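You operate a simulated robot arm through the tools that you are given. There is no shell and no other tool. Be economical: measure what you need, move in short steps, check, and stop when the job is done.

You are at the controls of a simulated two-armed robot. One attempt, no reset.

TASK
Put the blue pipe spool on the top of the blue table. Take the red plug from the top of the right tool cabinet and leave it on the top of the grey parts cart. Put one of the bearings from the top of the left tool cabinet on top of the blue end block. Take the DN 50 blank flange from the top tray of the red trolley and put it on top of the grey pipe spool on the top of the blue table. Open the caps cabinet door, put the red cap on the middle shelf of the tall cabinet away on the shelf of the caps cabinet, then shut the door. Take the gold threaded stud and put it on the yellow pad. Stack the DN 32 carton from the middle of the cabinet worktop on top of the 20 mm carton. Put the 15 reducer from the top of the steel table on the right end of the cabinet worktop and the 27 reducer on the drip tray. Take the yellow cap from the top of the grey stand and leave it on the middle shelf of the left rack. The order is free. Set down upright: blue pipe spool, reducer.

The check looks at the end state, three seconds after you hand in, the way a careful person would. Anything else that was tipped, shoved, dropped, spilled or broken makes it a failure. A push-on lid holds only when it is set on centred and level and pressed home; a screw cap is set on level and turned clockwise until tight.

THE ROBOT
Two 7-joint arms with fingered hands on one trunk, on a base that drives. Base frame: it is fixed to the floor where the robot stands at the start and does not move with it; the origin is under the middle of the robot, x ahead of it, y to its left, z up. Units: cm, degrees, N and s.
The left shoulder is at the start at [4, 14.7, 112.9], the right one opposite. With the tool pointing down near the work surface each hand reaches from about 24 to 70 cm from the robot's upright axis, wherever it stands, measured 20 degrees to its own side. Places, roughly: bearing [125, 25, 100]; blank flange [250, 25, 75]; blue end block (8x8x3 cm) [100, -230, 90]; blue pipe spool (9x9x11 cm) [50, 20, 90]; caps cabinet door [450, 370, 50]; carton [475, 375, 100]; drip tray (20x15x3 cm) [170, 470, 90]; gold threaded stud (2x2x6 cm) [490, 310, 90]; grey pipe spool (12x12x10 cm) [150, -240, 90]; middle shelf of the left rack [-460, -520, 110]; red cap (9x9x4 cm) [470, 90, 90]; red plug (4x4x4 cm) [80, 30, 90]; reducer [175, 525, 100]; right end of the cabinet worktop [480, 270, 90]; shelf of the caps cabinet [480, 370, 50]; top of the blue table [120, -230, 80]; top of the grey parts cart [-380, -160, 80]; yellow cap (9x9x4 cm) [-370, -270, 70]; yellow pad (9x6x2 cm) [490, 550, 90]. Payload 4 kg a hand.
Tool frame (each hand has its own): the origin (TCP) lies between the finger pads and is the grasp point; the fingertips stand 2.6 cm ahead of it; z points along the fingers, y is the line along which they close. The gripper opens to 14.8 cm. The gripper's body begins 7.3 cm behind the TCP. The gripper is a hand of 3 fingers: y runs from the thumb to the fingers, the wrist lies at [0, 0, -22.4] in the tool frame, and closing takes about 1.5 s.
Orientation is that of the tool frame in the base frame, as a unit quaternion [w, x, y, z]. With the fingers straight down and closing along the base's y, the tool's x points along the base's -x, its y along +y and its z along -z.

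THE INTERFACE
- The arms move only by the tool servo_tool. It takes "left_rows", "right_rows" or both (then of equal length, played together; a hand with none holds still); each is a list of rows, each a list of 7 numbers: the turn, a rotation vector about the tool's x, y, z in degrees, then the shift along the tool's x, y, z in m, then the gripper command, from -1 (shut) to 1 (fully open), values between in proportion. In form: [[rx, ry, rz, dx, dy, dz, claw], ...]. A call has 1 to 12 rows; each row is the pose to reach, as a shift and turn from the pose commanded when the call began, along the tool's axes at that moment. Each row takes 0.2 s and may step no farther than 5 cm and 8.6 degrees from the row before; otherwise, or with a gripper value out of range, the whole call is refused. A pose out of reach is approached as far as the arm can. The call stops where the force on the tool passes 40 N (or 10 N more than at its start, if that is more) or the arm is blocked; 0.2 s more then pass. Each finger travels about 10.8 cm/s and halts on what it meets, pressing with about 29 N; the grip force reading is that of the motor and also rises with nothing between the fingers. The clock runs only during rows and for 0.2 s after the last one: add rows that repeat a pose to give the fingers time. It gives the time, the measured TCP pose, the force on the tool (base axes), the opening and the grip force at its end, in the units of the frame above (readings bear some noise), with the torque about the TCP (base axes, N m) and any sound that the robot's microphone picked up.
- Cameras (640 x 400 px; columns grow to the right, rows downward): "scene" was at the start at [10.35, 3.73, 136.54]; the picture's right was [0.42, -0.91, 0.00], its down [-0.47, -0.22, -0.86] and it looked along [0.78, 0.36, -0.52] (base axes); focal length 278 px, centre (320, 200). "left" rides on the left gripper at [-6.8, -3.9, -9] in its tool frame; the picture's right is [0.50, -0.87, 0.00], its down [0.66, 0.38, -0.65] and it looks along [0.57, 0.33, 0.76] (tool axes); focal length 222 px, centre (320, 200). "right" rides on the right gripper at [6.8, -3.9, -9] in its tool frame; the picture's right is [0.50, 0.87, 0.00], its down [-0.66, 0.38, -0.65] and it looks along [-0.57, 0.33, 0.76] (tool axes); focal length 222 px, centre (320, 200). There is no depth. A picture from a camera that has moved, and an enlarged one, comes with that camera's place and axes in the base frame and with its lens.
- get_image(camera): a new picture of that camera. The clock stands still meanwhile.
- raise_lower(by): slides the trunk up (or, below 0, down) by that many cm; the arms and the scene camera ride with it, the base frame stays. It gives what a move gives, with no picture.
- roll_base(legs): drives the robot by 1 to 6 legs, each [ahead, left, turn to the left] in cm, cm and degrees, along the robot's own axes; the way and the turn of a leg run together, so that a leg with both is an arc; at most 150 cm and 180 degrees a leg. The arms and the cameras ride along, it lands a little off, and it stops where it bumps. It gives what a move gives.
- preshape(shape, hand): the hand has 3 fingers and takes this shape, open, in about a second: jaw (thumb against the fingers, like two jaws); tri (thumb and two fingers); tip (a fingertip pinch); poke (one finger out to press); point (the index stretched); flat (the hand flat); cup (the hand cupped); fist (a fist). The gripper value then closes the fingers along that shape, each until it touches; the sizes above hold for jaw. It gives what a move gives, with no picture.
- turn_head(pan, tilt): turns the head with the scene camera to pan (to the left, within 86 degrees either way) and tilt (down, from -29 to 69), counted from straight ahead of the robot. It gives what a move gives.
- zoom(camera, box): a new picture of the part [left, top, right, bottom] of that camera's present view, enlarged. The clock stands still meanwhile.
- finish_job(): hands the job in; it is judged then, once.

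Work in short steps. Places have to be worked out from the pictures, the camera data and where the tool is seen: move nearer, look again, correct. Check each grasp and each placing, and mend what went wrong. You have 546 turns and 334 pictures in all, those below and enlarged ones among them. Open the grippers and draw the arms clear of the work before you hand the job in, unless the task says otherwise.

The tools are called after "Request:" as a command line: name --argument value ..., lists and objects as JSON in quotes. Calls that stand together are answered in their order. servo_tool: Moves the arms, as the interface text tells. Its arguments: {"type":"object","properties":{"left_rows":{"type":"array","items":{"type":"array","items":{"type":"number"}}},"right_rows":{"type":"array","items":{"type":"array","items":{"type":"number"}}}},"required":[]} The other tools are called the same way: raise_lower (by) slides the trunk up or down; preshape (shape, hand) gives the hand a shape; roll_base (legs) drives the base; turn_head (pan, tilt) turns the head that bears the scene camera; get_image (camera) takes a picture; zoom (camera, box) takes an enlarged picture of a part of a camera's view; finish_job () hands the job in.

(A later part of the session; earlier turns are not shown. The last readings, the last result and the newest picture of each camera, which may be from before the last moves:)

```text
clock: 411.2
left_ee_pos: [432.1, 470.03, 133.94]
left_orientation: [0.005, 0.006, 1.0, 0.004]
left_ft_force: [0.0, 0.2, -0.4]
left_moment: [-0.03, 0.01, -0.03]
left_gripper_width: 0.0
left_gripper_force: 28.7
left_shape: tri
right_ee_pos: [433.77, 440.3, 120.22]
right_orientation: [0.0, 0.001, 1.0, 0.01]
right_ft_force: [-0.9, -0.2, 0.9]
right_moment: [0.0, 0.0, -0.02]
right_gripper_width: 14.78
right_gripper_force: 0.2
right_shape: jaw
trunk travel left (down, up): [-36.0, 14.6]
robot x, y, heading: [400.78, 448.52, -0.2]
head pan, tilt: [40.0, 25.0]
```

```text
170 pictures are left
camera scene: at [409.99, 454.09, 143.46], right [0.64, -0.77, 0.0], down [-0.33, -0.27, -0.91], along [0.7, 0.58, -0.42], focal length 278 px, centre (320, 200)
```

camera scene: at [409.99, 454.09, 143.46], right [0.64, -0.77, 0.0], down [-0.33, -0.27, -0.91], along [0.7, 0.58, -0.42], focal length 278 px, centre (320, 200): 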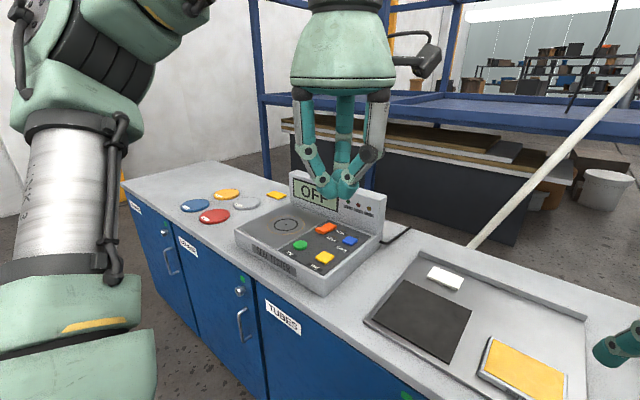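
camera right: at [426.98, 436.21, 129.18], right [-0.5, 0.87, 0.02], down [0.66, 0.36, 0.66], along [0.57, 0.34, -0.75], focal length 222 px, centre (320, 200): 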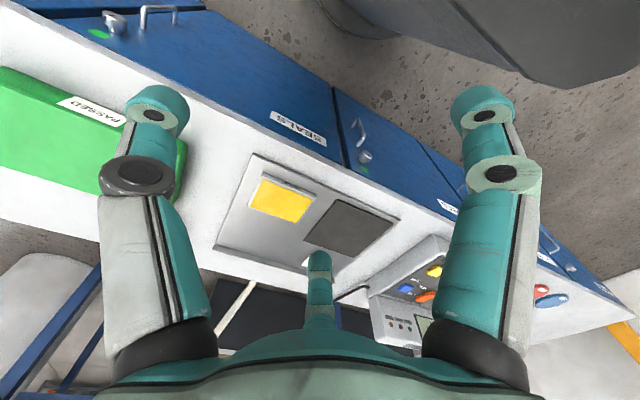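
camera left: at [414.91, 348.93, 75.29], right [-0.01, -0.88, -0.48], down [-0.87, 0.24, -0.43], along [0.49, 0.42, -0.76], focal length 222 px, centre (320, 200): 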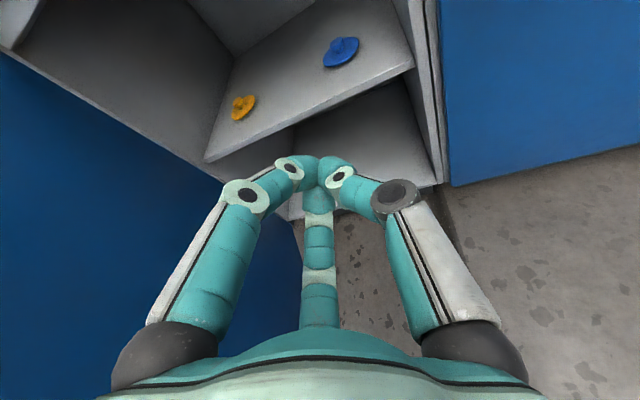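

The pad for the stud is the small yellow one at (490.5, 550.6). For the cartons I must lift and turn them to read the hidden east faces. I go to carton B.

Request:
roll_base --legs '[[0, -57, 0], [13, 0, 0]]'

Request:
turn_head --pan -10 --tilt 35

Request:
servo_tool --right_rows '[[0, -3, 0, -0.04, 0, 0, 1], [0, -6, 0, -0.08, 0, 0, 1], [0, -9, 0, -0.12, 0, 0, 1], [0, -12, 0, -0.16, 0, 0, 1], [0, -15, 0, -0.2, 0, 0, 1], [0, -15, 0, -0.24, -0.01, 0, 1], [0, -15, 0, -0.28, -0.02, 0.0, 1], [0, -15, 0, -0.32, -0.03, 0.0, 1], [0, -15, 0, -0.35, -0.04, 0.0, 1], [0, -15, 0, -0.35, -0.04, 0.0, 1]]'

Request:
get_image --camera "scene"

Request:
get_image --camera "right"

```text
clock: 415.4
left_ee_pos: [444.88, 413.41, 133.9]
left_orientation: [0.007, 0.009, 1.0, 0.004]
left_ft_force: [0.8, 0.0, 0.6]
left_moment: [-0.03, 0.02, 0.0]
left_gripper_width: 0.0
left_gripper_force: 28.9
left_shape: tri
right_ee_pos: [446.39, 383.64, 120.29]
right_orientation: [0.002, 0.005, 1.0, 0.009]
right_ft_force: [-0.7, 0.4, 0.9]
right_moment: [0.01, -0.01, -0.01]
right_gripper_width: 14.78
right_gripper_force: 0.0
right_shape: jaw
trunk travel left (down, up): [-36.0, 14.6]
robot x, y, heading: [413.51, 391.59, -0.5]
head pan, tilt: [40.0, 25.0]
```

```text
clock: 416.5
left_ee_pos: [445.09, 413.57, 133.95]
left_orientation: [0.006, 0.009, 1.0, 0.004]
left_ft_force: [0.4, -0.1, 0.6]
left_moment: [-0.03, 0.01, -0.01]
left_gripper_width: 0.02
left_gripper_force: 29.3
left_shape: tri
right_ee_pos: [446.54, 383.56, 120.29]
right_orientation: [0.001, 0.004, 1.0, 0.01]
right_ft_force: [0.5, 0.1, 0.0]
right_moment: [0.0, 0.01, -0.02]
right_gripper_width: 14.79
right_gripper_force: 0.1
right_shape: jaw
trunk travel left (down, up): [-36.0, 14.6]
robot x, y, heading: [413.6, 391.7, -0.4]
head pan, tilt: [-10.0, 35.0]
```

```text
clock: 418.7
left_ee_pos: [445.06, 413.42, 133.88]
left_orientation: [0.006, 0.009, 1.0, 0.004]
left_ft_force: [-0.1, -0.3, 0.4]
left_moment: [0.01, -0.01, 0.01]
left_gripper_width: 0.02
left_gripper_force: 29.4
left_shape: tri
right_ee_pos: [481.45, 379.2, 120.15]
right_orientation: [0.132, 0.005, 0.991, 0.009]
right_ft_force: [0.8, 0.3, -0.5]
right_moment: [0.01, -0.01, 0.03]
right_gripper_width: 14.76
right_gripper_force: 0.1
right_shape: jaw
trunk travel left (down, up): [-36.0, 14.6]
robot x, y, heading: [413.44, 392.3, -0.5]
head pan, tilt: [-10.0, 35.0]
```

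```text
169 pictures are left
camera scene: at [424.38, 390.07, 141.88], right [-0.18, -0.98, 0.0], down [-0.56, 0.1, -0.82], along [0.81, -0.15, -0.57], focal length 278 px, centre (320, 200)
```

scene: 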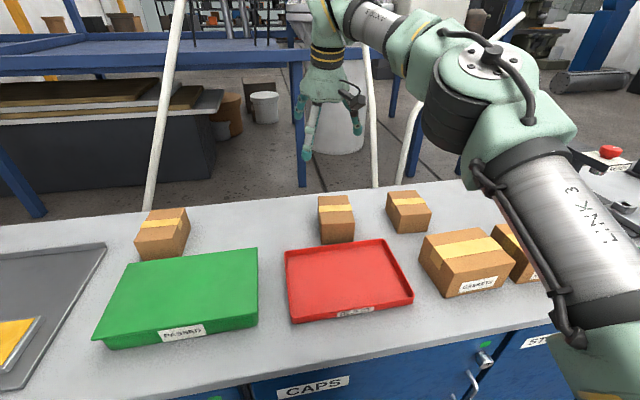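

```text
168 pictures are left
camera right: at [472.55, 375.28, 127.13], right [-0.48, 0.87, -0.11], down [0.46, 0.36, 0.81], along [0.75, 0.33, -0.58], focal length 222 px, centre (320, 200)
```

right: 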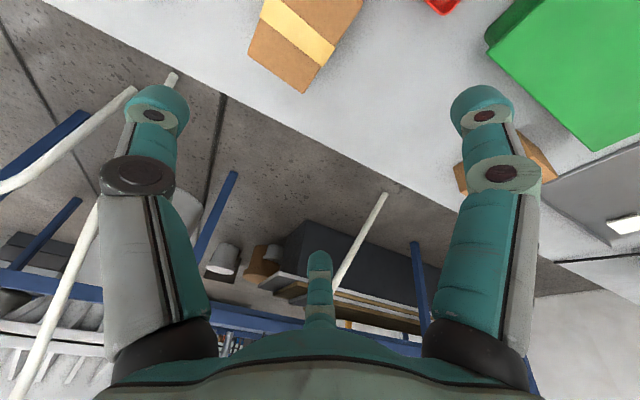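

B measures about 12 × 9.5 cm, centred near (484.5, 374.3). I roll the hand 90° so two fingers clamp the narrow sides.

Request:
servo_tool --right_rows '[[0, 0, -8.3, 0, 0, 0, 1], [0, 0, -16.6, 0, 0, 0, 1], [0, 0, -24.9, 0, 0, 0, 1], [0, 0, -33.2, 0, 0, 0, 1], [0, 0, -41.5, 0, 0, 0, 1], [0, 0, -49.8, 0, 0, 0, 1], [0, 0, -58.1, 0, 0, 0, 1], [0, 0, -66.4, 0, 0, 0, 1], [0, 0, -74.7, 0, 0, 0, 1], [0, 0, -83, 0, 0, 0, 1], [0, 0, -90, 0, 0, 0, 1], [0, 0, -90, 0, 0, 0, 1]]'

Request:
get_image --camera "right"

```text
clock: 421.3
left_ee_pos: [445.21, 413.55, 134.08]
left_orientation: [0.005, 0.008, 1.0, 0.004]
left_ft_force: [0.5, -0.1, -0.5]
left_moment: [-0.01, 0.0, -0.01]
left_gripper_width: 0.0
left_gripper_force: 29.2
left_shape: tri
right_ee_pos: [481.58, 379.33, 120.22]
right_orientation: [0.099, -0.698, 0.704, -0.086]
right_ft_force: [0.2, 0.4, -0.1]
right_moment: [-0.04, -0.02, 0.0]
right_gripper_width: 14.79
right_gripper_force: 0.0
right_shape: jaw
trunk travel left (down, up): [-36.0, 14.6]
robot x, y, heading: [413.76, 392.01, -0.4]
head pan, tilt: [-10.0, 35.0]
```

```text
167 pictures are left
camera right: at [482.9, 372.35, 129.82], right [-0.84, -0.49, -0.24], down [-0.53, 0.65, 0.54], along [-0.11, 0.58, -0.8], focal length 222 px, centre (320, 200)
```

right: 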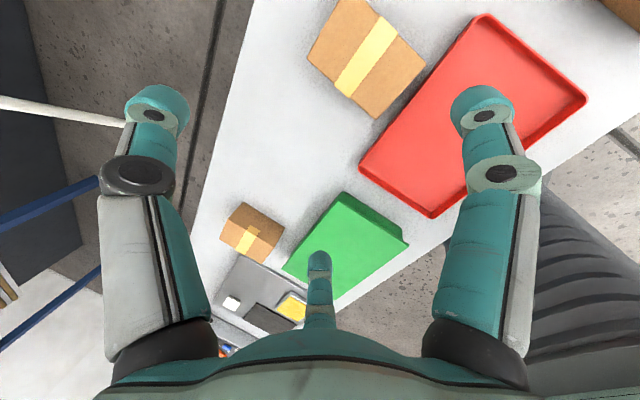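

The box top centre is at (484.4, 374.1), z≈96.5. I lower to just above it.

Request:
servo_tool --right_rows '[[0, 0, 0, 0.027, 0.002, 0.036, 1], [0, 0, 0, 0.053, 0.005, 0.072, 1], [0, 0, 0, 0.053, 0.007, 0.108, 1], [0, 0, 0, 0.053, 0.01, 0.144, 1], [0, 0, 0, 0.053, 0.01, 0.144, 1]]'

Request:
get_image --camera "right"

Request:
zoom --camera "scene" --box '[260, 130, 440, 260]'

```text
clock: 422.5
left_ee_pos: [445.11, 413.53, 133.95]
left_orientation: [0.007, 0.009, 1.0, 0.004]
left_ft_force: [0.5, 0.7, -0.8]
left_moment: [0.0, 0.0, 0.01]
left_gripper_width: 0.03
left_gripper_force: 29.3
left_shape: tri
right_ee_pos: [484.18, 374.09, 105.97]
right_orientation: [0.1, -0.697, 0.704, -0.087]
right_ft_force: [0.5, 0.2, 0.4]
right_moment: [0.04, -0.01, 0.02]
right_gripper_width: 14.79
right_gripper_force: 0.1
right_shape: jaw
trunk travel left (down, up): [-36.0, 14.6]
robot x, y, heading: [413.37, 391.92, -0.4]
head pan, tilt: [-10.0, 35.0]
```

```text
166 pictures are left
camera right: at [485.54, 367.13, 115.63], right [-0.84, -0.49, -0.24], down [-0.53, 0.65, 0.55], along [-0.11, 0.58, -0.8], focal length 222 px, centre (320, 200)
```

right: 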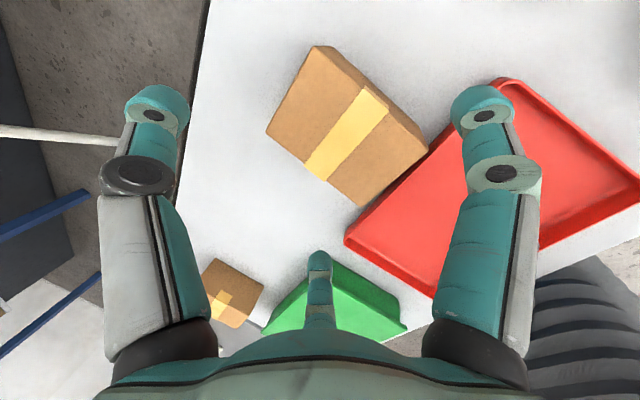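

```text
3.08 times, centred on (350, 195) of scene
camera zoom: at [424.38, 390.08, 141.88], right [-0.18, -0.98, 0.0], down [-0.56, 0.1, -0.82], along [0.81, -0.15, -0.57], focal length 856 px, centre (228, 215)
```

zoom: 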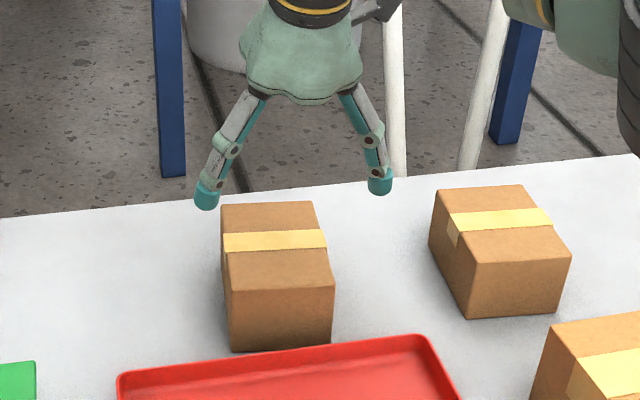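

The box is aligned. I shift 1 cm east so the thumb clears the far face, descend and close.

Request:
servo_tool --right_rows '[[0, 0, 0, 0.001, -0.004, 0.03, 1], [0, 0, 0, 0.001, 0.007, 0.07, 1], [0, 0, 0, 0.002, 0.019, 0.1085, 1], [0, 0, 0, 0.002, 0.0215, 0.1185, 1], [0, 0, 0, 0.002, 0.0215, 0.1185, 0.5], [0, 0, 0, 0.002, 0.0215, 0.1185, 0], [0, 0, 0, 0.002, 0.0215, 0.1185, -0.5], [0, 0, 0, 0.002, 0.0215, 0.1185, -1], [0, 0, 0, 0.002, 0.0215, 0.1185, -1]]'

Request:
get_image --camera "right"

Request:
zoom --camera "scene" --box '[260, 130, 440, 260]'

```text
clock: 424.5
left_ee_pos: [445.15, 413.68, 133.93]
left_orientation: [0.005, 0.009, 1.0, 0.004]
left_ft_force: [0.2, -0.5, -0.7]
left_moment: [0.03, -0.01, 0.0]
left_gripper_width: 0.01
left_gripper_force: 28.6
left_shape: tri
right_ee_pos: [485.4, 374.41, 93.71]
right_orientation: [0.099, -0.697, 0.705, -0.087]
right_ft_force: [1.5, 0.0, 3.0]
right_moment: [0.0, 0.24, 0.02]
right_gripper_width: 10.48
right_gripper_force: 28.8
right_shape: jaw
trunk travel left (down, up): [-36.0, 14.6]
robot x, y, heading: [413.57, 392.06, -0.7]
head pan, tilt: [-10.0, 35.0]
```

```text
164 pictures are left
camera right: at [486.68, 367.42, 103.45], right [-0.84, -0.49, -0.24], down [-0.53, 0.65, 0.54], along [-0.11, 0.58, -0.8], focal length 222 px, centre (320, 200)
```

right: 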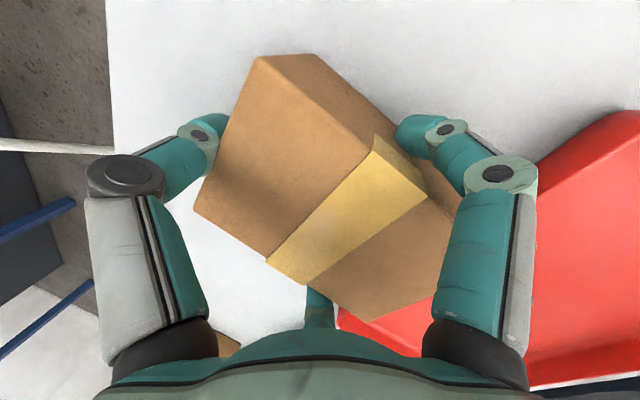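

```text
3.08 times, centred on (350, 195) of scene
camera zoom: at [424.43, 390.13, 141.88], right [-0.18, -0.98, 0.0], down [-0.56, 0.1, -0.82], along [0.81, -0.15, -0.57], focal length 856 px, centre (228, 215)
```

zoom: 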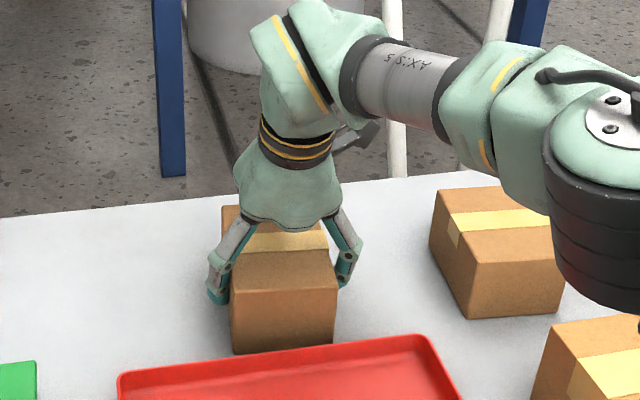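

Request:
servo_tool --right_rows '[[0, 0, 0, 0, -0.005, -0.02, -1], [0, 0, 0, 0, -0.013, -0.05, -1], [0, 0, 0, 0, -0.022, -0.083, -1], [0, 0, 0, 0, -0.031, -0.116, -1], [0, 0, 0, 0, -0.036, -0.135, -1], [0, 0, 0, 0, -0.036, -0.135, -1]]'

Request:
get_image --camera "right"

Request:
get_image --camera "scene"

```text
clock: 425.9
left_ee_pos: [445.18, 413.49, 133.94]
left_orientation: [0.005, 0.009, 1.0, 0.004]
left_ft_force: [0.8, 0.6, 0.4]
left_moment: [0.0, 0.0, -0.01]
left_gripper_width: 0.0
left_gripper_force: 28.6
left_shape: tri
right_ee_pos: [485.39, 373.92, 107.82]
right_orientation: [0.1, -0.697, 0.705, -0.087]
right_ft_force: [-0.3, 0.1, -2.8]
right_moment: [-0.01, -0.01, 0.02]
right_gripper_width: 10.51
right_gripper_force: 29.4
right_shape: jaw
trunk travel left (down, up): [-36.0, 14.6]
robot x, y, heading: [413.25, 391.62, -0.5]
head pan, tilt: [-10.0, 35.0]
```

```text
162 pictures are left
camera right: at [486.75, 367.01, 117.48], right [-0.84, -0.49, -0.23], down [-0.53, 0.65, 0.55], along [-0.11, 0.58, -0.8], focal length 222 px, centre (320, 200)
```

right: 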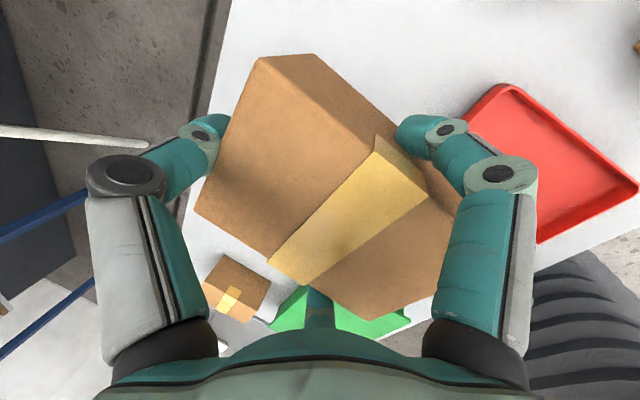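

```text
161 pictures are left
camera scene: at [424.5, 390.09, 141.87], right [-0.18, -0.98, 0.0], down [-0.56, 0.1, -0.82], along [0.81, -0.15, -0.57], focal length 278 px, centre (320, 200)
```

scene: 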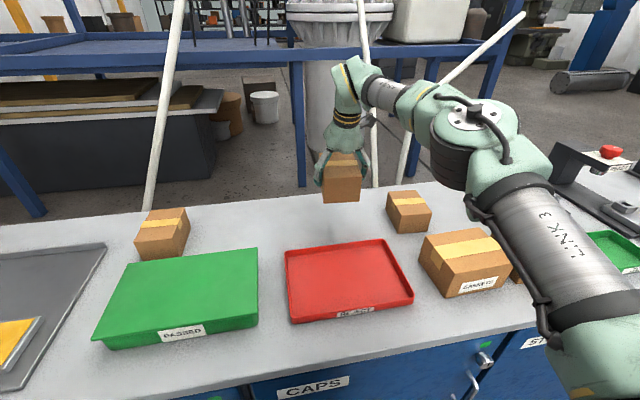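

Box B is held. I bring it closer and roll the wrist back so its hidden face turns towards the camera.

Request:
servo_tool --right_rows '[[0, 0, 8.4, 0, 0.015, -0.02, -1], [0, 0, 16.8, 0, 0.03, -0.04, -1], [0, 0, 25.2, 0, 0.045, -0.06, -1], [0, 0, 33.6, 0, 0.06, -0.08, -1], [0, 0, 42, 0, 0.075, -0.1, -1], [0, 0, 50.4, 0, 0.09, -0.12, -1], [0, 0, 58.8, 0, 0.105, -0.12, -1], [0, 0, 67.2, 0, 0.12, -0.12, -1], [0, 0, 75.6, 0, 0.135, -0.12, -1], [0, 0, 84, 0, 0.15, -0.12, -1], [0, 0, 92, 0, 0.16, -0.12, -1], [0, 0, 92, 0, 0.16, -0.12, -1]]'

Request:
servo_tool --right_rows '[[0, 0, 8.4, 0, 0, 0, -1], [0, 0, 16.8, 0, 0, 0, -1], [0, 0, 25.2, 0, 0, 0, -1], [0, 0, 33.6, 0, 0, 0, -1], [0, 0, 42, 0, 0, 0, -1], [0, 0, 50.4, 0, 0, 0, -1], [0, 0, 58.8, 0, 0, 0, -1], [0, 0, 67.2, 0, 0, 0, -1], [0, 0, 67.2, 0, 0, 0, -1]]'

Request:
get_image --camera "scene"

```text
clock: 428.5
left_ee_pos: [445.3, 413.46, 133.87]
left_orientation: [0.005, 0.008, 1.0, 0.004]
left_ft_force: [0.4, -0.3, 0.6]
left_moment: [-0.01, 0.02, 0.02]
left_gripper_width: 0.0
left_gripper_force: 29.4
left_shape: tri
right_ee_pos: [466.62, 374.17, 115.33]
right_orientation: [0.131, 0.024, 0.991, 0.012]
right_ft_force: [0.2, 0.1, -2.2]
right_moment: [-0.06, 0.0, -0.02]
right_gripper_width: 10.46
right_gripper_force: 29.5
right_shape: jaw
trunk travel left (down, up): [-36.0, 14.6]
robot x, y, heading: [413.56, 391.79, -0.5]
head pan, tilt: [-10.0, 35.0]
```

```text
clock: 430.5
left_ee_pos: [445.15, 413.43, 133.88]
left_orientation: [0.005, 0.008, 1.0, 0.004]
left_ft_force: [-1.1, -0.3, 0.4]
left_moment: [-0.03, 0.04, -0.01]
left_gripper_width: 0.0
left_gripper_force: 29.6
left_shape: tri
right_ee_pos: [466.71, 373.96, 115.38]
right_orientation: [0.103, 0.568, 0.812, 0.082]
right_ft_force: [1.0, -0.3, -2.2]
right_moment: [-0.06, 0.02, 0.0]
right_gripper_width: 10.46
right_gripper_force: 29.5
right_shape: jaw
trunk travel left (down, up): [-36.0, 14.6]
robot x, y, heading: [413.67, 391.72, -0.5]
head pan, tilt: [-10.0, 35.0]
```

```text
160 pictures are left
camera scene: at [424.43, 390.1, 141.88], right [-0.18, -0.98, 0.0], down [-0.56, 0.1, -0.82], along [0.81, -0.15, -0.57], focal length 278 px, centre (320, 200)
```

scene: 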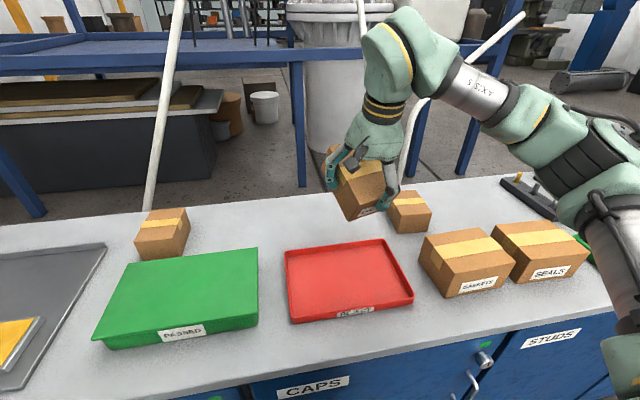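

Request:
zoom --camera "scene" --box '[310, 130, 430, 230]'

```text
4.00 times, centred on (370, 180) of scene
camera zoom: at [424.43, 390.1, 141.88], right [-0.18, -0.98, 0.0], down [-0.56, 0.1, -0.82], along [0.81, -0.15, -0.57], focal length 1112 px, centre (120, 280)
```

zoom: 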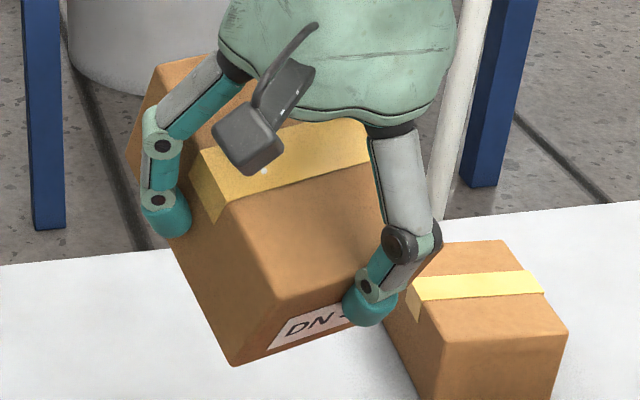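

Box B's face shows "DN …". I need to know whether A or C is the 20 mm carton, so I use the left hand to lift and turn carton A.

Request:
roll_base --legs '[[0, 11, 0.5]]'

Request:
preshape --shape "jaw" --hand "left"

Request:
servo_tool --left_rows '[[0, -3, 0, -0.045, 0, 0.01, 1], [0, -6, 0, -0.09, 0, 0.02, 1], [0, -9, 0, -0.13, 0, 0.04, 1], [0, -12, 0, -0.17, 0, 0.06, 1], [0, -15, 0, -0.21, 0, 0.08, 1], [0, -15, 0, -0.25, 0, 0.1, 1], [0, -15, 0, -0.29, 0, 0.12, 1], [0, -15, 0, -0.33, 0, 0.14, 1], [0, -15, 0, -0.37, 0, 0.15, 1], [0, -15, 0, -0.395, -0.03, 0.16, 1], [0, -15, 0, -0.395, -0.03, 0.16, 1]]'

Request:
get_image --camera "left"

Request:
get_image --camera "scene"

```text
clock: 431.7
left_ee_pos: [445.02, 424.34, 133.89]
left_orientation: [0.005, 0.006, 1.0, 0.005]
left_ft_force: [0.8, -0.6, 0.1]
left_moment: [0.01, 0.01, -0.01]
left_gripper_width: 0.0
left_gripper_force: 28.7
left_shape: tri
right_ee_pos: [466.9, 385.12, 115.25]
right_orientation: [0.102, 0.565, 0.815, 0.082]
right_ft_force: [-0.4, 0.8, -3.0]
right_moment: [-0.02, 0.03, -0.01]
right_gripper_width: 10.46
right_gripper_force: 29.5
right_shape: jaw
trunk travel left (down, up): [-36.0, 14.6]
robot x, y, heading: [413.62, 402.89, 0.2]
head pan, tilt: [-10.0, 35.0]
```

```text
clock: 432.6
left_ee_pos: [445.1, 424.72, 133.84]
left_orientation: [0.005, 0.005, 1.0, 0.004]
left_ft_force: [0.2, -0.4, -0.1]
left_moment: [-0.02, -0.01, 0.03]
left_gripper_width: 14.77
left_gripper_force: 0.2
left_shape: jaw
right_ee_pos: [466.98, 385.39, 115.31]
right_orientation: [0.103, 0.564, 0.815, 0.082]
right_ft_force: [-0.8, 0.1, -2.8]
right_moment: [-0.05, 0.07, -0.02]
right_gripper_width: 10.5
right_gripper_force: 29.0
right_shape: jaw
trunk travel left (down, up): [-36.0, 14.6]
robot x, y, heading: [413.23, 402.62, -0.1]
head pan, tilt: [-10.0, 35.0]
```

```text
clock: 435.0
left_ee_pos: [484.86, 421.28, 118.38]
left_orientation: [0.137, 0.007, 0.991, 0.002]
left_ft_force: [0.4, 0.6, 0.1]
left_moment: [-0.02, -0.01, 0.0]
left_gripper_width: 14.79
left_gripper_force: 0.1
left_shape: jaw
left hand out of reach, approached as far as the arm can: row 10
right_ee_pos: [466.79, 385.42, 115.29]
right_orientation: [0.103, 0.565, 0.815, 0.082]
right_ft_force: [-0.4, 1.1, -2.1]
right_moment: [-0.02, 0.06, 0.0]
right_gripper_width: 10.45
right_gripper_force: 28.3
right_shape: jaw
trunk travel left (down, up): [-36.0, 14.6]
robot x, y, heading: [413.81, 402.77, 0.2]
head pan, tilt: [-10.0, 35.0]
```

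```text
158 pictures are left
camera left: at [488.67, 417.27, 128.88], right [-0.49, -0.86, -0.14], down [-0.8, 0.39, 0.45], along [-0.34, 0.34, -0.88], focal length 222 px, centre (320, 200)
```

left: 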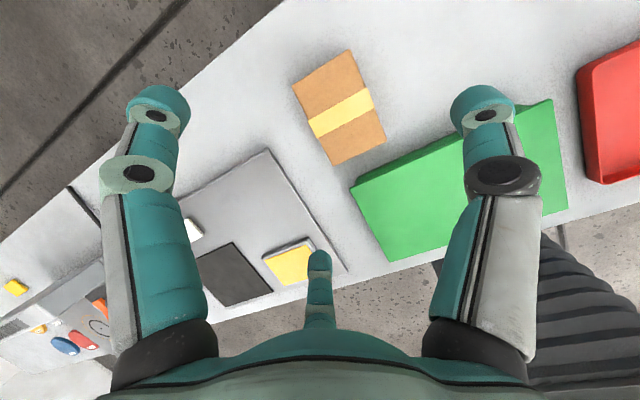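

```text
157 pictures are left
camera scene: at [424.45, 401.25, 141.88], right [-0.17, -0.98, 0.0], down [-0.56, 0.1, -0.82], along [0.81, -0.14, -0.57], focal length 278 px, centre (320, 200)
```

scene: 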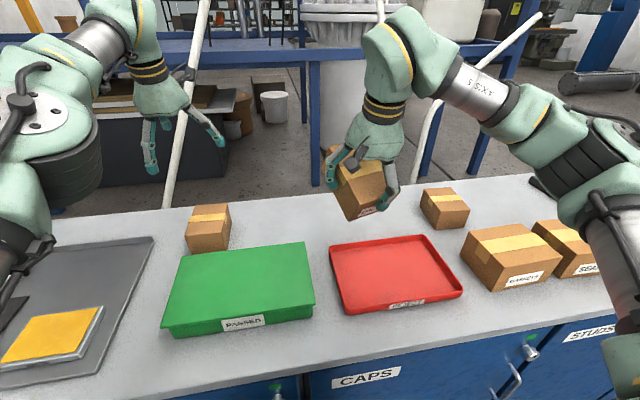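

A spans x 480.5–492.5, y 416–425, laid out like B. I roll the left hand by 90° so the thumb faces west.

Request:
servo_tool --left_rows '[[0, 0, 8.3, 0, 0, 0, 1], [0, 0, 16.6, 0, 0, 0, 1], [0, 0, 24.9, 0, 0, 0, 1], [0, 0, 33.2, 0, 0, 0, 1], [0, 0, 41.5, 0, 0, 0, 1], [0, 0, 49.8, 0, 0, 0, 1], [0, 0, 58.1, 0, 0, 0, 1], [0, 0, 66.4, 0, 0, 0, 1], [0, 0, 74.7, 0, 0, 0, 1], [0, 0, 83, 0, 0, 0, 1], [0, 0, 90, 0, 0, 0, 1], [0, 0, 90, 0, 0, 0, 1]]'

Request:
get_image --camera "left"

```text
clock: 437.6
left_ee_pos: [479.24, 423.44, 117.61]
left_orientation: [0.104, 0.669, 0.728, 0.108]
left_ft_force: [-0.4, -0.1, 0.9]
left_moment: [-0.01, 0.0, 0.04]
left_gripper_width: 14.79
left_gripper_force: 0.1
left_shape: jaw
left hand out of reach, approached as far as the arm can: row 8, 9, 10, 11, 12
right_ee_pos: [466.72, 385.27, 115.31]
right_orientation: [0.104, 0.565, 0.815, 0.083]
right_ft_force: [0.0, 0.0, -2.5]
right_moment: [-0.04, 0.01, 0.02]
right_gripper_width: 10.49
right_gripper_force: 29.0
right_shape: jaw
trunk travel left (down, up): [-36.0, 14.6]
robot x, y, heading: [413.71, 402.84, 0.0]
head pan, tilt: [-10.0, 35.0]
```

```text
156 pictures are left
camera left: at [473.46, 416.25, 125.06], right [-0.87, 0.43, -0.26], down [0.11, 0.67, 0.73], along [0.49, 0.6, -0.63], focal length 222 px, centre (320, 200)
```

left: 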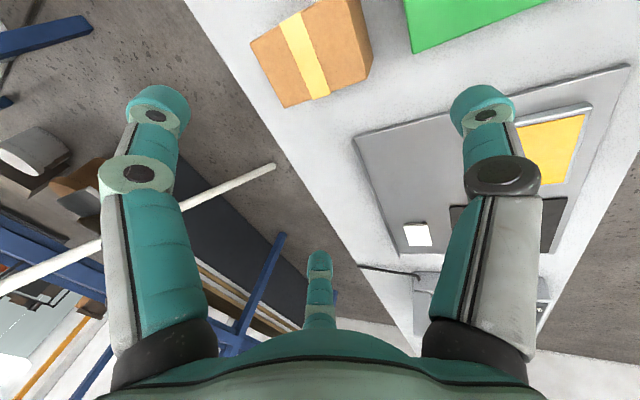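

Request:
servo_tool --left_rows '[[0, 0, 0, -0.008, 0.006, 0.032, 1], [0, 0, 0, -0.017, 0.012, 0.065, 1], [0, 0, 0, -0.025, 0.018, 0.097, 1], [0, 0, 0, -0.033, 0.024, 0.129, 1], [0, 0, 0, -0.033, 0.024, 0.129, 1]]'

Request:
get_image --camera "left"

Request:
get_image --camera "scene"

```text
clock: 438.8
left_ee_pos: [485.49, 420.81, 106.84]
left_orientation: [0.105, 0.668, 0.729, 0.109]
left_ft_force: [-0.4, 0.0, 0.5]
left_moment: [0.0, 0.02, -0.04]
left_gripper_width: 14.79
left_gripper_force: 0.1
left_shape: jaw
left hand out of reach, approached as far as the arm can: row 4, 5
right_ee_pos: [466.75, 385.28, 115.32]
right_orientation: [0.103, 0.565, 0.815, 0.082]
right_ft_force: [-0.2, -0.2, -2.6]
right_moment: [-0.01, 0.05, 0.0]
right_gripper_width: 10.46
right_gripper_force: 29.1
right_shape: jaw
trunk travel left (down, up): [-36.0, 14.6]
robot x, y, heading: [413.73, 402.97, -0.1]
head pan, tilt: [-10.0, 35.0]
```

```text
155 pictures are left
camera left: at [479.68, 413.67, 114.33], right [-0.87, 0.42, -0.26], down [0.11, 0.67, 0.73], along [0.49, 0.61, -0.63], focal length 222 px, centre (320, 200)
```

left: 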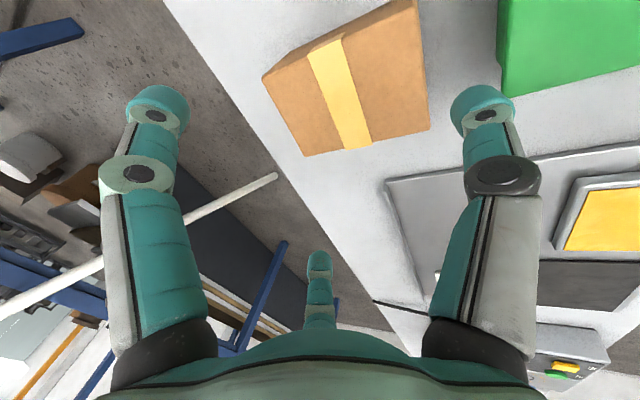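

```text
154 pictures are left
camera scene: at [424.42, 401.15, 141.89], right [-0.17, -0.98, 0.0], down [-0.56, 0.1, -0.82], along [0.81, -0.14, -0.57], focal length 278 px, centre (320, 200)
```

scene: 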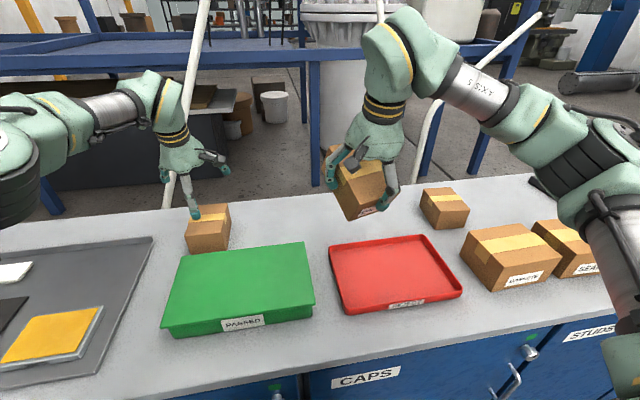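

Request:
servo_tool --left_rows '[[0, 0, 0, -0.001, -0.01, 0.03, 1], [0, 0, 0, -0.002, -0.02, 0.06, 1], [0, 0, 0, -0.003, -0.03, 0.09, 1], [0, 0, 0, -0.004, -0.0372, 0.112, 1], [0, 0, 0, -0.004, -0.0372, 0.112, 0.5], [0, 0, 0, -0.004, -0.0372, 0.112, 0], [0, 0, 0, -0.004, -0.0372, 0.112, -0.5], [0, 0, 0, -0.004, -0.0372, 0.112, -1], [0, 0, 0, -0.004, -0.0372, 0.112, -1]]'

Request:
get_image --camera "left"

Request:
zoom --camera "scene" --box '[120, 130, 300, 260]'

```text
clock: 440.8
left_ee_pos: [485.28, 420.52, 95.1]
left_orientation: [0.103, 0.668, 0.729, 0.108]
left_ft_force: [-0.9, -0.7, -0.4]
left_moment: [-0.06, 0.08, -0.02]
left_gripper_width: 9.93
left_gripper_force: 29.0
left_shape: jaw
right_ee_pos: [467.0, 385.26, 115.32]
right_orientation: [0.102, 0.565, 0.815, 0.083]
right_ft_force: [-0.1, 0.1, -1.9]
right_moment: [-0.04, 0.04, 0.01]
right_gripper_width: 10.46
right_gripper_force: 28.9
right_shape: jaw
trunk travel left (down, up): [-36.0, 14.6]
robot x, y, heading: [413.68, 402.91, -0.4]
head pan, tilt: [-10.0, 35.0]
```

```text
153 pictures are left
camera left: at [479.6, 413.2, 102.53], right [-0.87, 0.43, -0.26], down [0.11, 0.67, 0.73], along [0.49, 0.61, -0.63], focal length 222 px, centre (320, 200)
```

left: 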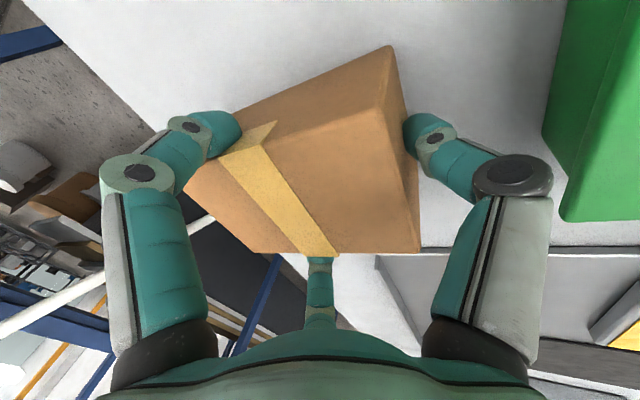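

```text
3.08 times, centred on (210, 195) of scene
camera zoom: at [424.56, 401.14, 141.87], right [-0.17, -0.98, 0.0], down [-0.57, 0.1, -0.82], along [0.81, -0.14, -0.57], focal length 856 px, centre (658, 215)
```

zoom: 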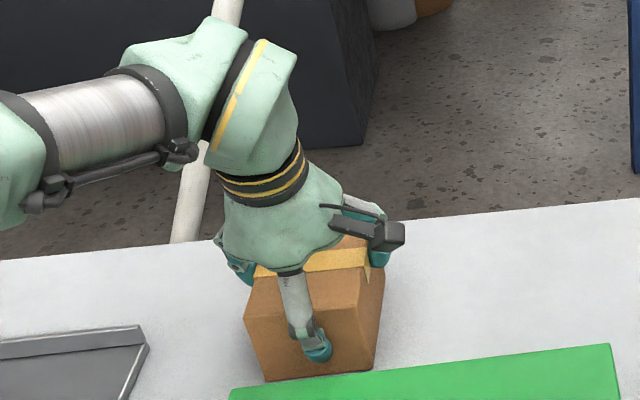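

Gripped. I lift A, retract, and roll back so its east face comes around.

Request:
servo_tool --left_rows '[[0, 0, 0, 0, 0.009, -0.029, -1], [0, 0, 0, 0, 0.018, -0.057, -1], [0, 0, 0, 0.0, 0.027, -0.095, -1], [0, 0, -8, 0.002, 0.01, -0.13, -1], [0, 0, -16, 0.004, -0.01, -0.15, -1], [0, 0, -24, 0.006, -0.03, -0.17, -1], [0, 0, -32, 0.008, -0.045, -0.19, -1], [0, 0, -40, 0.009, -0.061, -0.207, -1], [0, 0, -48, 0.009, -0.061, -0.207, -1], [0, 0, -56, 0.009, -0.061, -0.207, -1], [0, 0, -64, 0.009, -0.061, -0.207, -1], [0, 0, -72, 0.009, -0.061, -0.207, -1]]'

Request:
servo_tool --left_rows '[[0, 0, -8, 0, 0, 0, -1], [0, 0, -16, 0, 0, 0, -1], [0, 0, -24, 0, 0, 0, -1], [0, 0, -32, 0, 0, 0, -1], [0, 0, -40, 0, 0, 0, -1], [0, 0, -48, 0, 0, 0, -1], [0, 0, -56, 0, 0, 0, -1], [0, 0, -64, 0, 0, 0, -1], [0, 0, -72, 0, 0, 0, -1], [0, 0, -80, 0, 0, 0, -1], [0, 0, -80, 0, 0, 0, -1]]'

Request:
turn_head --pan 20 --tilt 30

Request:
get_image --camera "scene"

```text
clock: 443.4
left_ee_pos: [473.48, 420.2, 112.96]
left_orientation: [0.147, 0.111, 0.983, 0.026]
left_ft_force: [0.3, 0.3, -2.7]
left_moment: [-0.08, 0.04, 0.04]
left_gripper_width: 9.89
left_gripper_force: 28.8
left_shape: jaw
right_ee_pos: [466.81, 385.31, 115.28]
right_orientation: [0.103, 0.565, 0.815, 0.083]
right_ft_force: [0.0, -0.7, -2.2]
right_moment: [-0.01, 0.03, -0.03]
right_gripper_width: 10.49
right_gripper_force: 29.3
right_shape: jaw
trunk travel left (down, up): [-36.0, 14.6]
robot x, y, heading: [413.44, 402.73, -0.1]
head pan, tilt: [-10.0, 35.0]
```

```text
clock: 445.8
left_ee_pos: [473.32, 420.49, 112.87]
left_orientation: [0.13, -0.546, 0.824, -0.075]
left_ft_force: [-0.5, 0.3, -2.7]
left_moment: [0.03, -0.03, 0.0]
left_gripper_width: 9.91
left_gripper_force: 29.1
left_shape: jaw
right_ee_pos: [466.98, 385.23, 115.31]
right_orientation: [0.103, 0.565, 0.815, 0.083]
right_ft_force: [0.6, -0.2, -3.0]
right_moment: [0.03, 0.06, -0.02]
right_gripper_width: 10.46
right_gripper_force: 29.0
right_shape: jaw
trunk travel left (down, up): [-36.0, 14.6]
robot x, y, heading: [413.22, 402.81, 0.1]
head pan, tilt: [-10.0, 35.0]
```

```text
clock: 446.8
left_ee_pos: [473.43, 420.31, 112.99]
left_orientation: [0.129, -0.546, 0.825, -0.075]
left_ft_force: [0.1, 0.2, -2.3]
left_moment: [0.01, -0.01, 0.0]
left_gripper_width: 9.89
left_gripper_force: 28.8
left_shape: jaw
right_ee_pos: [466.98, 385.19, 115.41]
right_orientation: [0.102, 0.565, 0.815, 0.083]
right_ft_force: [0.0, 0.2, -3.1]
right_moment: [0.0, 0.01, 0.0]
right_gripper_width: 10.5
right_gripper_force: 29.0
right_shape: jaw
trunk travel left (down, up): [-36.0, 14.6]
robot x, y, heading: [413.74, 402.71, -0.4]
head pan, tilt: [20.0, 30.0]
```

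```text
151 pictures are left
camera scene: at [424.4, 405.75, 142.65], right [0.34, -0.94, 0.0], down [-0.47, -0.17, -0.87], along [0.81, 0.29, -0.5], focal length 278 px, centre (320, 200)
```

scene: 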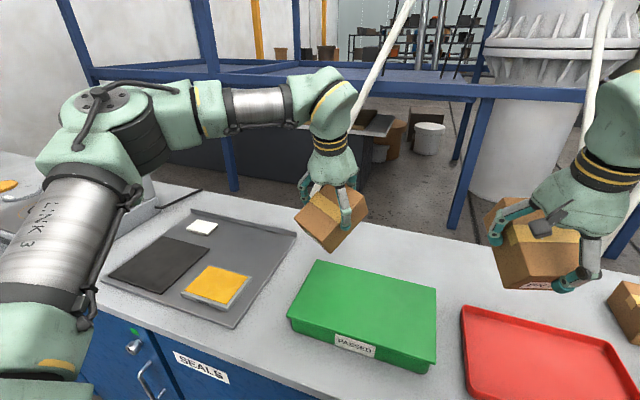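

Request:
zoom --camera "scene" --box '[280, 170, 390, 260]'

Request:
zoom --camera "scene" --box '[480, 180, 620, 300]'

```text
4.44 times, centred on (335, 215) of scene
camera zoom: at [424.4, 405.75, 142.65], right [0.34, -0.94, 0.0], down [-0.47, -0.17, -0.87], along [0.81, 0.29, -0.5], focal length 1236 px, centre (253, 133)
```

zoom: 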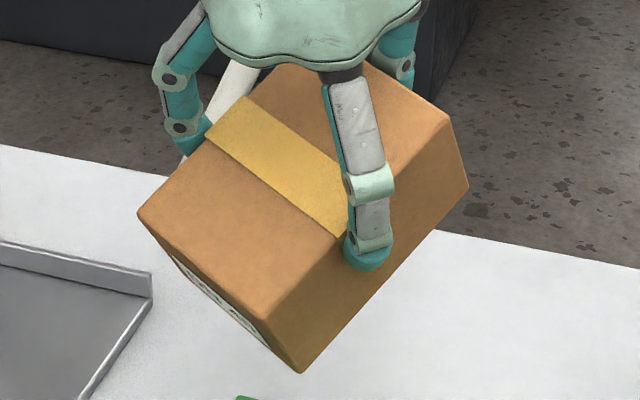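

```text
3.33 times, centred on (550, 240) of scene
camera zoom: at [424.4, 405.75, 142.65], right [0.34, -0.94, 0.0], down [-0.47, -0.17, -0.87], along [0.81, 0.29, -0.5], focal length 927 px, centre (-447, 67)
```

zoom: 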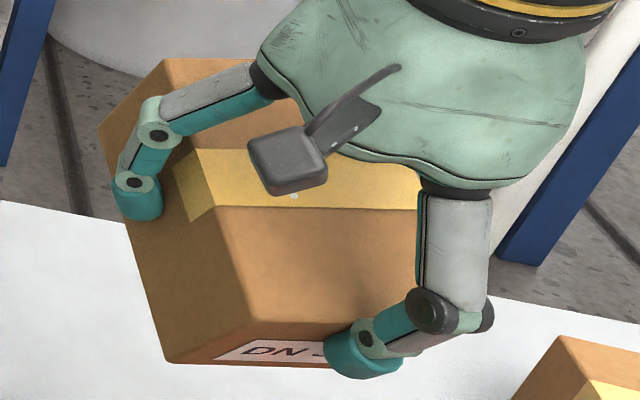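

Request:
servo_tool --left_rows '[[0, 0, -8, 0, 0, 0, -1], [0, 0, -16, 0, 0, 0, -1], [0, 0, -24, 0, 0, 0, -1], [0, 0, -32, 0, 0, 0, -1], [0, 0, -40, 0, 0, 0, -1], [0, 0, -40, 0, 0, 0, -1]]'

Request:
zoom --camera "scene" --box '[280, 170, 390, 260]'

```text
clock: 448.2
left_ee_pos: [473.35, 420.46, 113.07]
left_orientation: [-0.097, 0.795, -0.587, 0.114]
left_ft_force: [-0.5, -0.3, -2.6]
left_moment: [-0.01, 0.02, -0.01]
left_gripper_width: 9.9
left_gripper_force: 29.1
left_shape: jaw
right_ee_pos: [466.91, 385.38, 115.24]
right_orientation: [0.103, 0.565, 0.815, 0.083]
right_ft_force: [-0.2, 0.7, -2.1]
right_moment: [-0.01, 0.06, 0.01]
right_gripper_width: 10.47
right_gripper_force: 29.2
right_shape: jaw
trunk travel left (down, up): [-36.0, 14.6]
robot x, y, heading: [413.73, 403.06, -0.2]
head pan, tilt: [20.0, 30.0]
```

```text
4.44 times, centred on (335, 215) of scene
camera zoom: at [424.39, 405.76, 142.65], right [0.34, -0.94, 0.0], down [-0.47, -0.17, -0.87], along [0.81, 0.3, -0.5], focal length 1236 px, centre (253, 133)
```

zoom: 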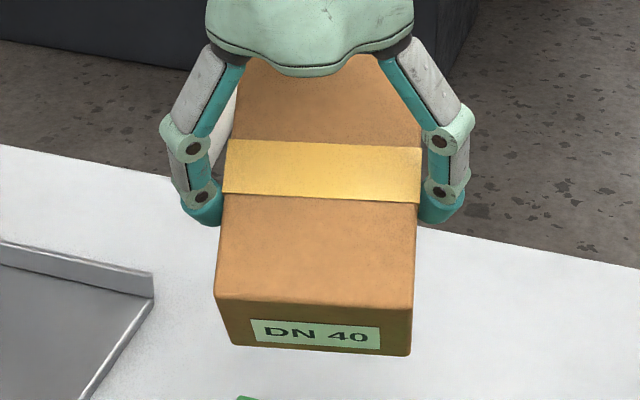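

A is "DN 40", so C should be the 20 mm carton. I put A back exactly where it was.

Request:
servo_tool --left_rows '[[0, 0, 8, 0, 0, 0, -1], [0, 0, 16, 0, 0, 0, -1], [0, 0, 24, 0, 0, 0, -1], [0, 0, 32, 0, 0, 0, -1], [0, 0, 40, 0, 0, 0, -1], [0, 0, 48, 0, 0, 0, -1], [0, 0, 56, 0, 0, 0, -1], [0, 0, 64, 0, 0, 0, -1], [0, 0, 72, 0, 0, 0, -1], [0, 0, 80, 0, 0, 0, -1], [0, 0, 88, 0, 0, 0, -1], [0, 0, 96, 0, 0, 0, -1]]'

Request:
servo_tool --left_rows '[[0, 0, 8, 0, 0, 0, -1], [0, 0, 16, 0, 0, 0, -1], [0, 0, 24, 0, 0, 0, -1], [0, 0, 32, 0, 0, 0, -1], [0, 0, 40, 0, 0, 0, -1], [0, 0, 48, 0, 0, 0, -1], [0, 0, 56, 0, 0, 0, -1], [0, 0, 64, 0, 0, 0, -1], [0, 0, 72, 0, 0, 0, -1], [0, 0, 80, 0, 0, 0, -1], [0, 0, 88, 0, 0, 0, -1], [0, 0, 96, 0, 0, 0, -1]]'

```text
clock: 450.8
left_ee_pos: [473.39, 420.28, 112.85]
left_orientation: [0.149, -0.094, 0.984, -0.004]
left_ft_force: [-0.4, 0.6, -3.3]
left_moment: [-0.01, 0.05, 0.0]
left_gripper_width: 9.89
left_gripper_force: 29.5
left_shape: jaw
right_ee_pos: [466.97, 385.41, 115.31]
right_orientation: [0.102, 0.564, 0.815, 0.083]
right_ft_force: [0.2, 0.0, -2.4]
right_moment: [-0.02, 0.07, 0.01]
right_gripper_width: 10.47
right_gripper_force: 28.9
right_shape: jaw
trunk travel left (down, up): [-36.0, 14.6]
robot x, y, heading: [413.87, 402.34, -0.1]
head pan, tilt: [20.0, 30.0]
```

```text
clock: 453.4
left_ee_pos: [473.48, 420.46, 112.95]
left_orientation: [0.103, 0.669, 0.728, 0.108]
left_ft_force: [-0.5, -0.2, -2.5]
left_moment: [-0.02, 0.08, -0.02]
left_gripper_width: 9.85
left_gripper_force: 29.0
left_shape: jaw
right_ee_pos: [466.93, 385.28, 115.16]
right_orientation: [0.103, 0.564, 0.815, 0.082]
right_ft_force: [-0.3, 0.3, -2.7]
right_moment: [-0.02, 0.04, 0.01]
right_gripper_width: 10.5
right_gripper_force: 28.9
right_shape: jaw
trunk travel left (down, up): [-36.0, 14.6]
robot x, y, heading: [413.71, 402.59, -0.1]
head pan, tilt: [20.0, 30.0]
```

Request:
servo_tool --left_rows '[[0, 0, 0, -0.003, 0.036, 0.018, -1], [0, 0, 0, -0.006, 0.071, 0.036, -1], [0, 0, 0, -0.0095, 0.106, 0.054, -1], [0, 0, 0, -0.009, 0.094, 0.095, -1], [0, 0, 0, -0.009, 0.082, 0.135, -1], [0, 0, 0, -0.009, 0.07, 0.17, -1], [0, 0, 0, -0.0086, 0.064, 0.19, -1], [0, 0, 0, -0.0086, 0.06, 0.203, -1], [0, 0, 0, -0.0086, 0.06, 0.203, -1]]'

Request:
zoom --camera "scene" --box '[260, 130, 440, 260]'

```text
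clock: 455.4
left_ee_pos: [485.24, 420.43, 95.17]
left_orientation: [0.104, 0.668, 0.729, 0.108]
left_ft_force: [0.2, 0.1, -3.2]
left_moment: [0.0, 0.06, 0.0]
left_gripper_width: 9.83
left_gripper_force: 29.2
left_shape: jaw
left hand out of reach, approached as far as the arm can: row 3
right_ee_pos: [466.93, 385.37, 115.4]
right_orientation: [0.102, 0.565, 0.815, 0.083]
right_ft_force: [0.1, -0.1, -2.5]
right_moment: [-0.01, 0.02, 0.01]
right_gripper_width: 10.48
right_gripper_force: 29.3
right_shape: jaw
trunk travel left (down, up): [-36.0, 14.6]
robot x, y, heading: [413.4, 402.64, -0.1]
head pan, tilt: [20.0, 30.0]
```

```text
3.08 times, centred on (350, 195) of scene
camera zoom: at [424.39, 405.75, 142.65], right [0.34, -0.94, 0.0], down [-0.47, -0.17, -0.87], along [0.81, 0.3, -0.5], focal length 856 px, centre (228, 215)
```

zoom: 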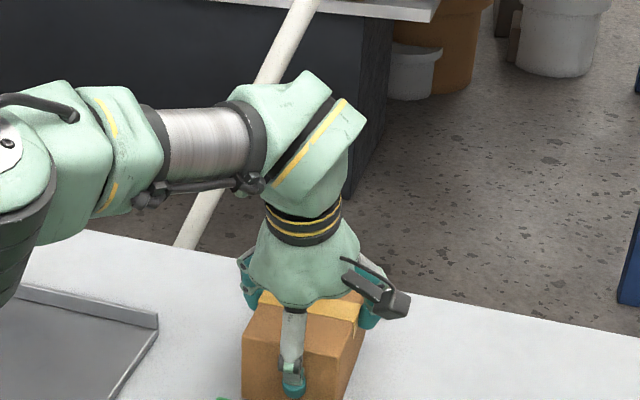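

Very near the table again; I lower the last millimetres, release and lift.

Request:
servo_tool --left_rows '[[0, 0, 0, 0, 0, 0.002, -1], [0, 0, 0, 0, 0, 0.004, -1], [0, 0, 0, 0, 0, 0.004, -0.5], [0, 0, 0, 0, 0, 0.004, 0], [0, 0, 0, 0, 0, 0.004, 0.5], [0, 0, 0, 0, 0, 0.004, 1], [0, 0, 0, 0, 0, 0.004, 1], [0, 0, 0, 0, 0.01, -0.03, 1], [0, 0, 0, 0, 0.022, -0.07, 1], [0, 0, 0, 0, 0.034, -0.11, 1], [0, 0, 0, 0, 0.046, -0.15, 1]]'

Request:
zoom --camera "scene" --box '[260, 130, 440, 260]'

Request:
get_image --camera "left"

```text
clock: 457.8
left_ee_pos: [485.17, 420.45, 107.69]
left_orientation: [0.104, 0.668, 0.728, 0.108]
left_ft_force: [-0.1, 0.3, 0.7]
left_moment: [-0.01, 0.0, 0.01]
left_gripper_width: 14.78
left_gripper_force: 0.1
left_shape: jaw
left hand out of reach, approached as far as the arm can: row 11
right_ee_pos: [466.86, 385.36, 115.32]
right_orientation: [0.104, 0.564, 0.815, 0.082]
right_ft_force: [0.4, -0.5, -3.0]
right_moment: [-0.02, 0.04, 0.0]
right_gripper_width: 10.48
right_gripper_force: 29.1
right_shape: jaw
trunk travel left (down, up): [-36.0, 14.6]
robot x, y, heading: [413.49, 402.67, -0.2]
head pan, tilt: [20.0, 30.0]
```

```text
3.08 times, centred on (350, 195) of scene
camera zoom: at [424.36, 405.76, 142.65], right [0.34, -0.94, 0.0], down [-0.47, -0.17, -0.87], along [0.81, 0.3, -0.5], focal length 856 px, centre (228, 215)
```

zoom: 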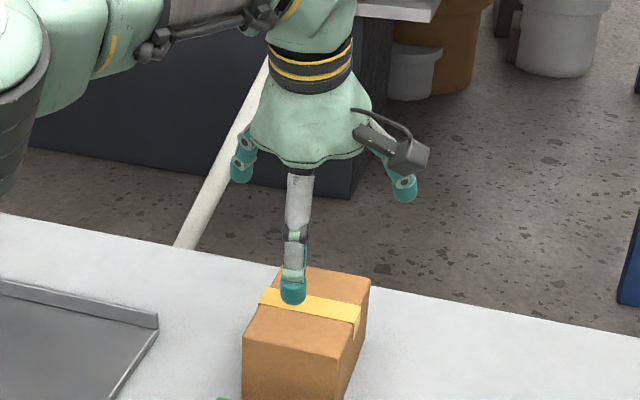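

```text
145 pictures are left
camera left: at [479.46, 413.25, 115.25], right [-0.87, 0.43, -0.26], down [0.11, 0.67, 0.73], along [0.49, 0.61, -0.63], focal length 222 px, centre (320, 200)
```

left: 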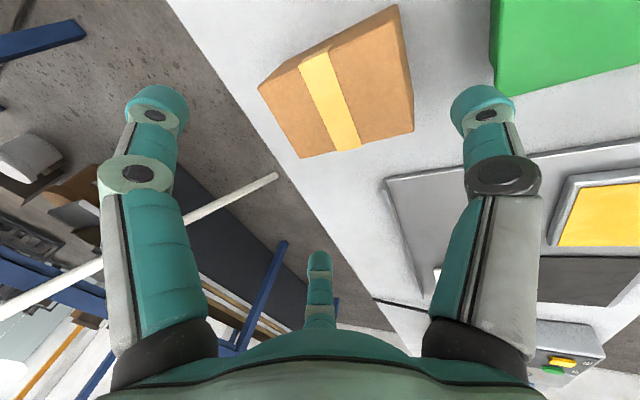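

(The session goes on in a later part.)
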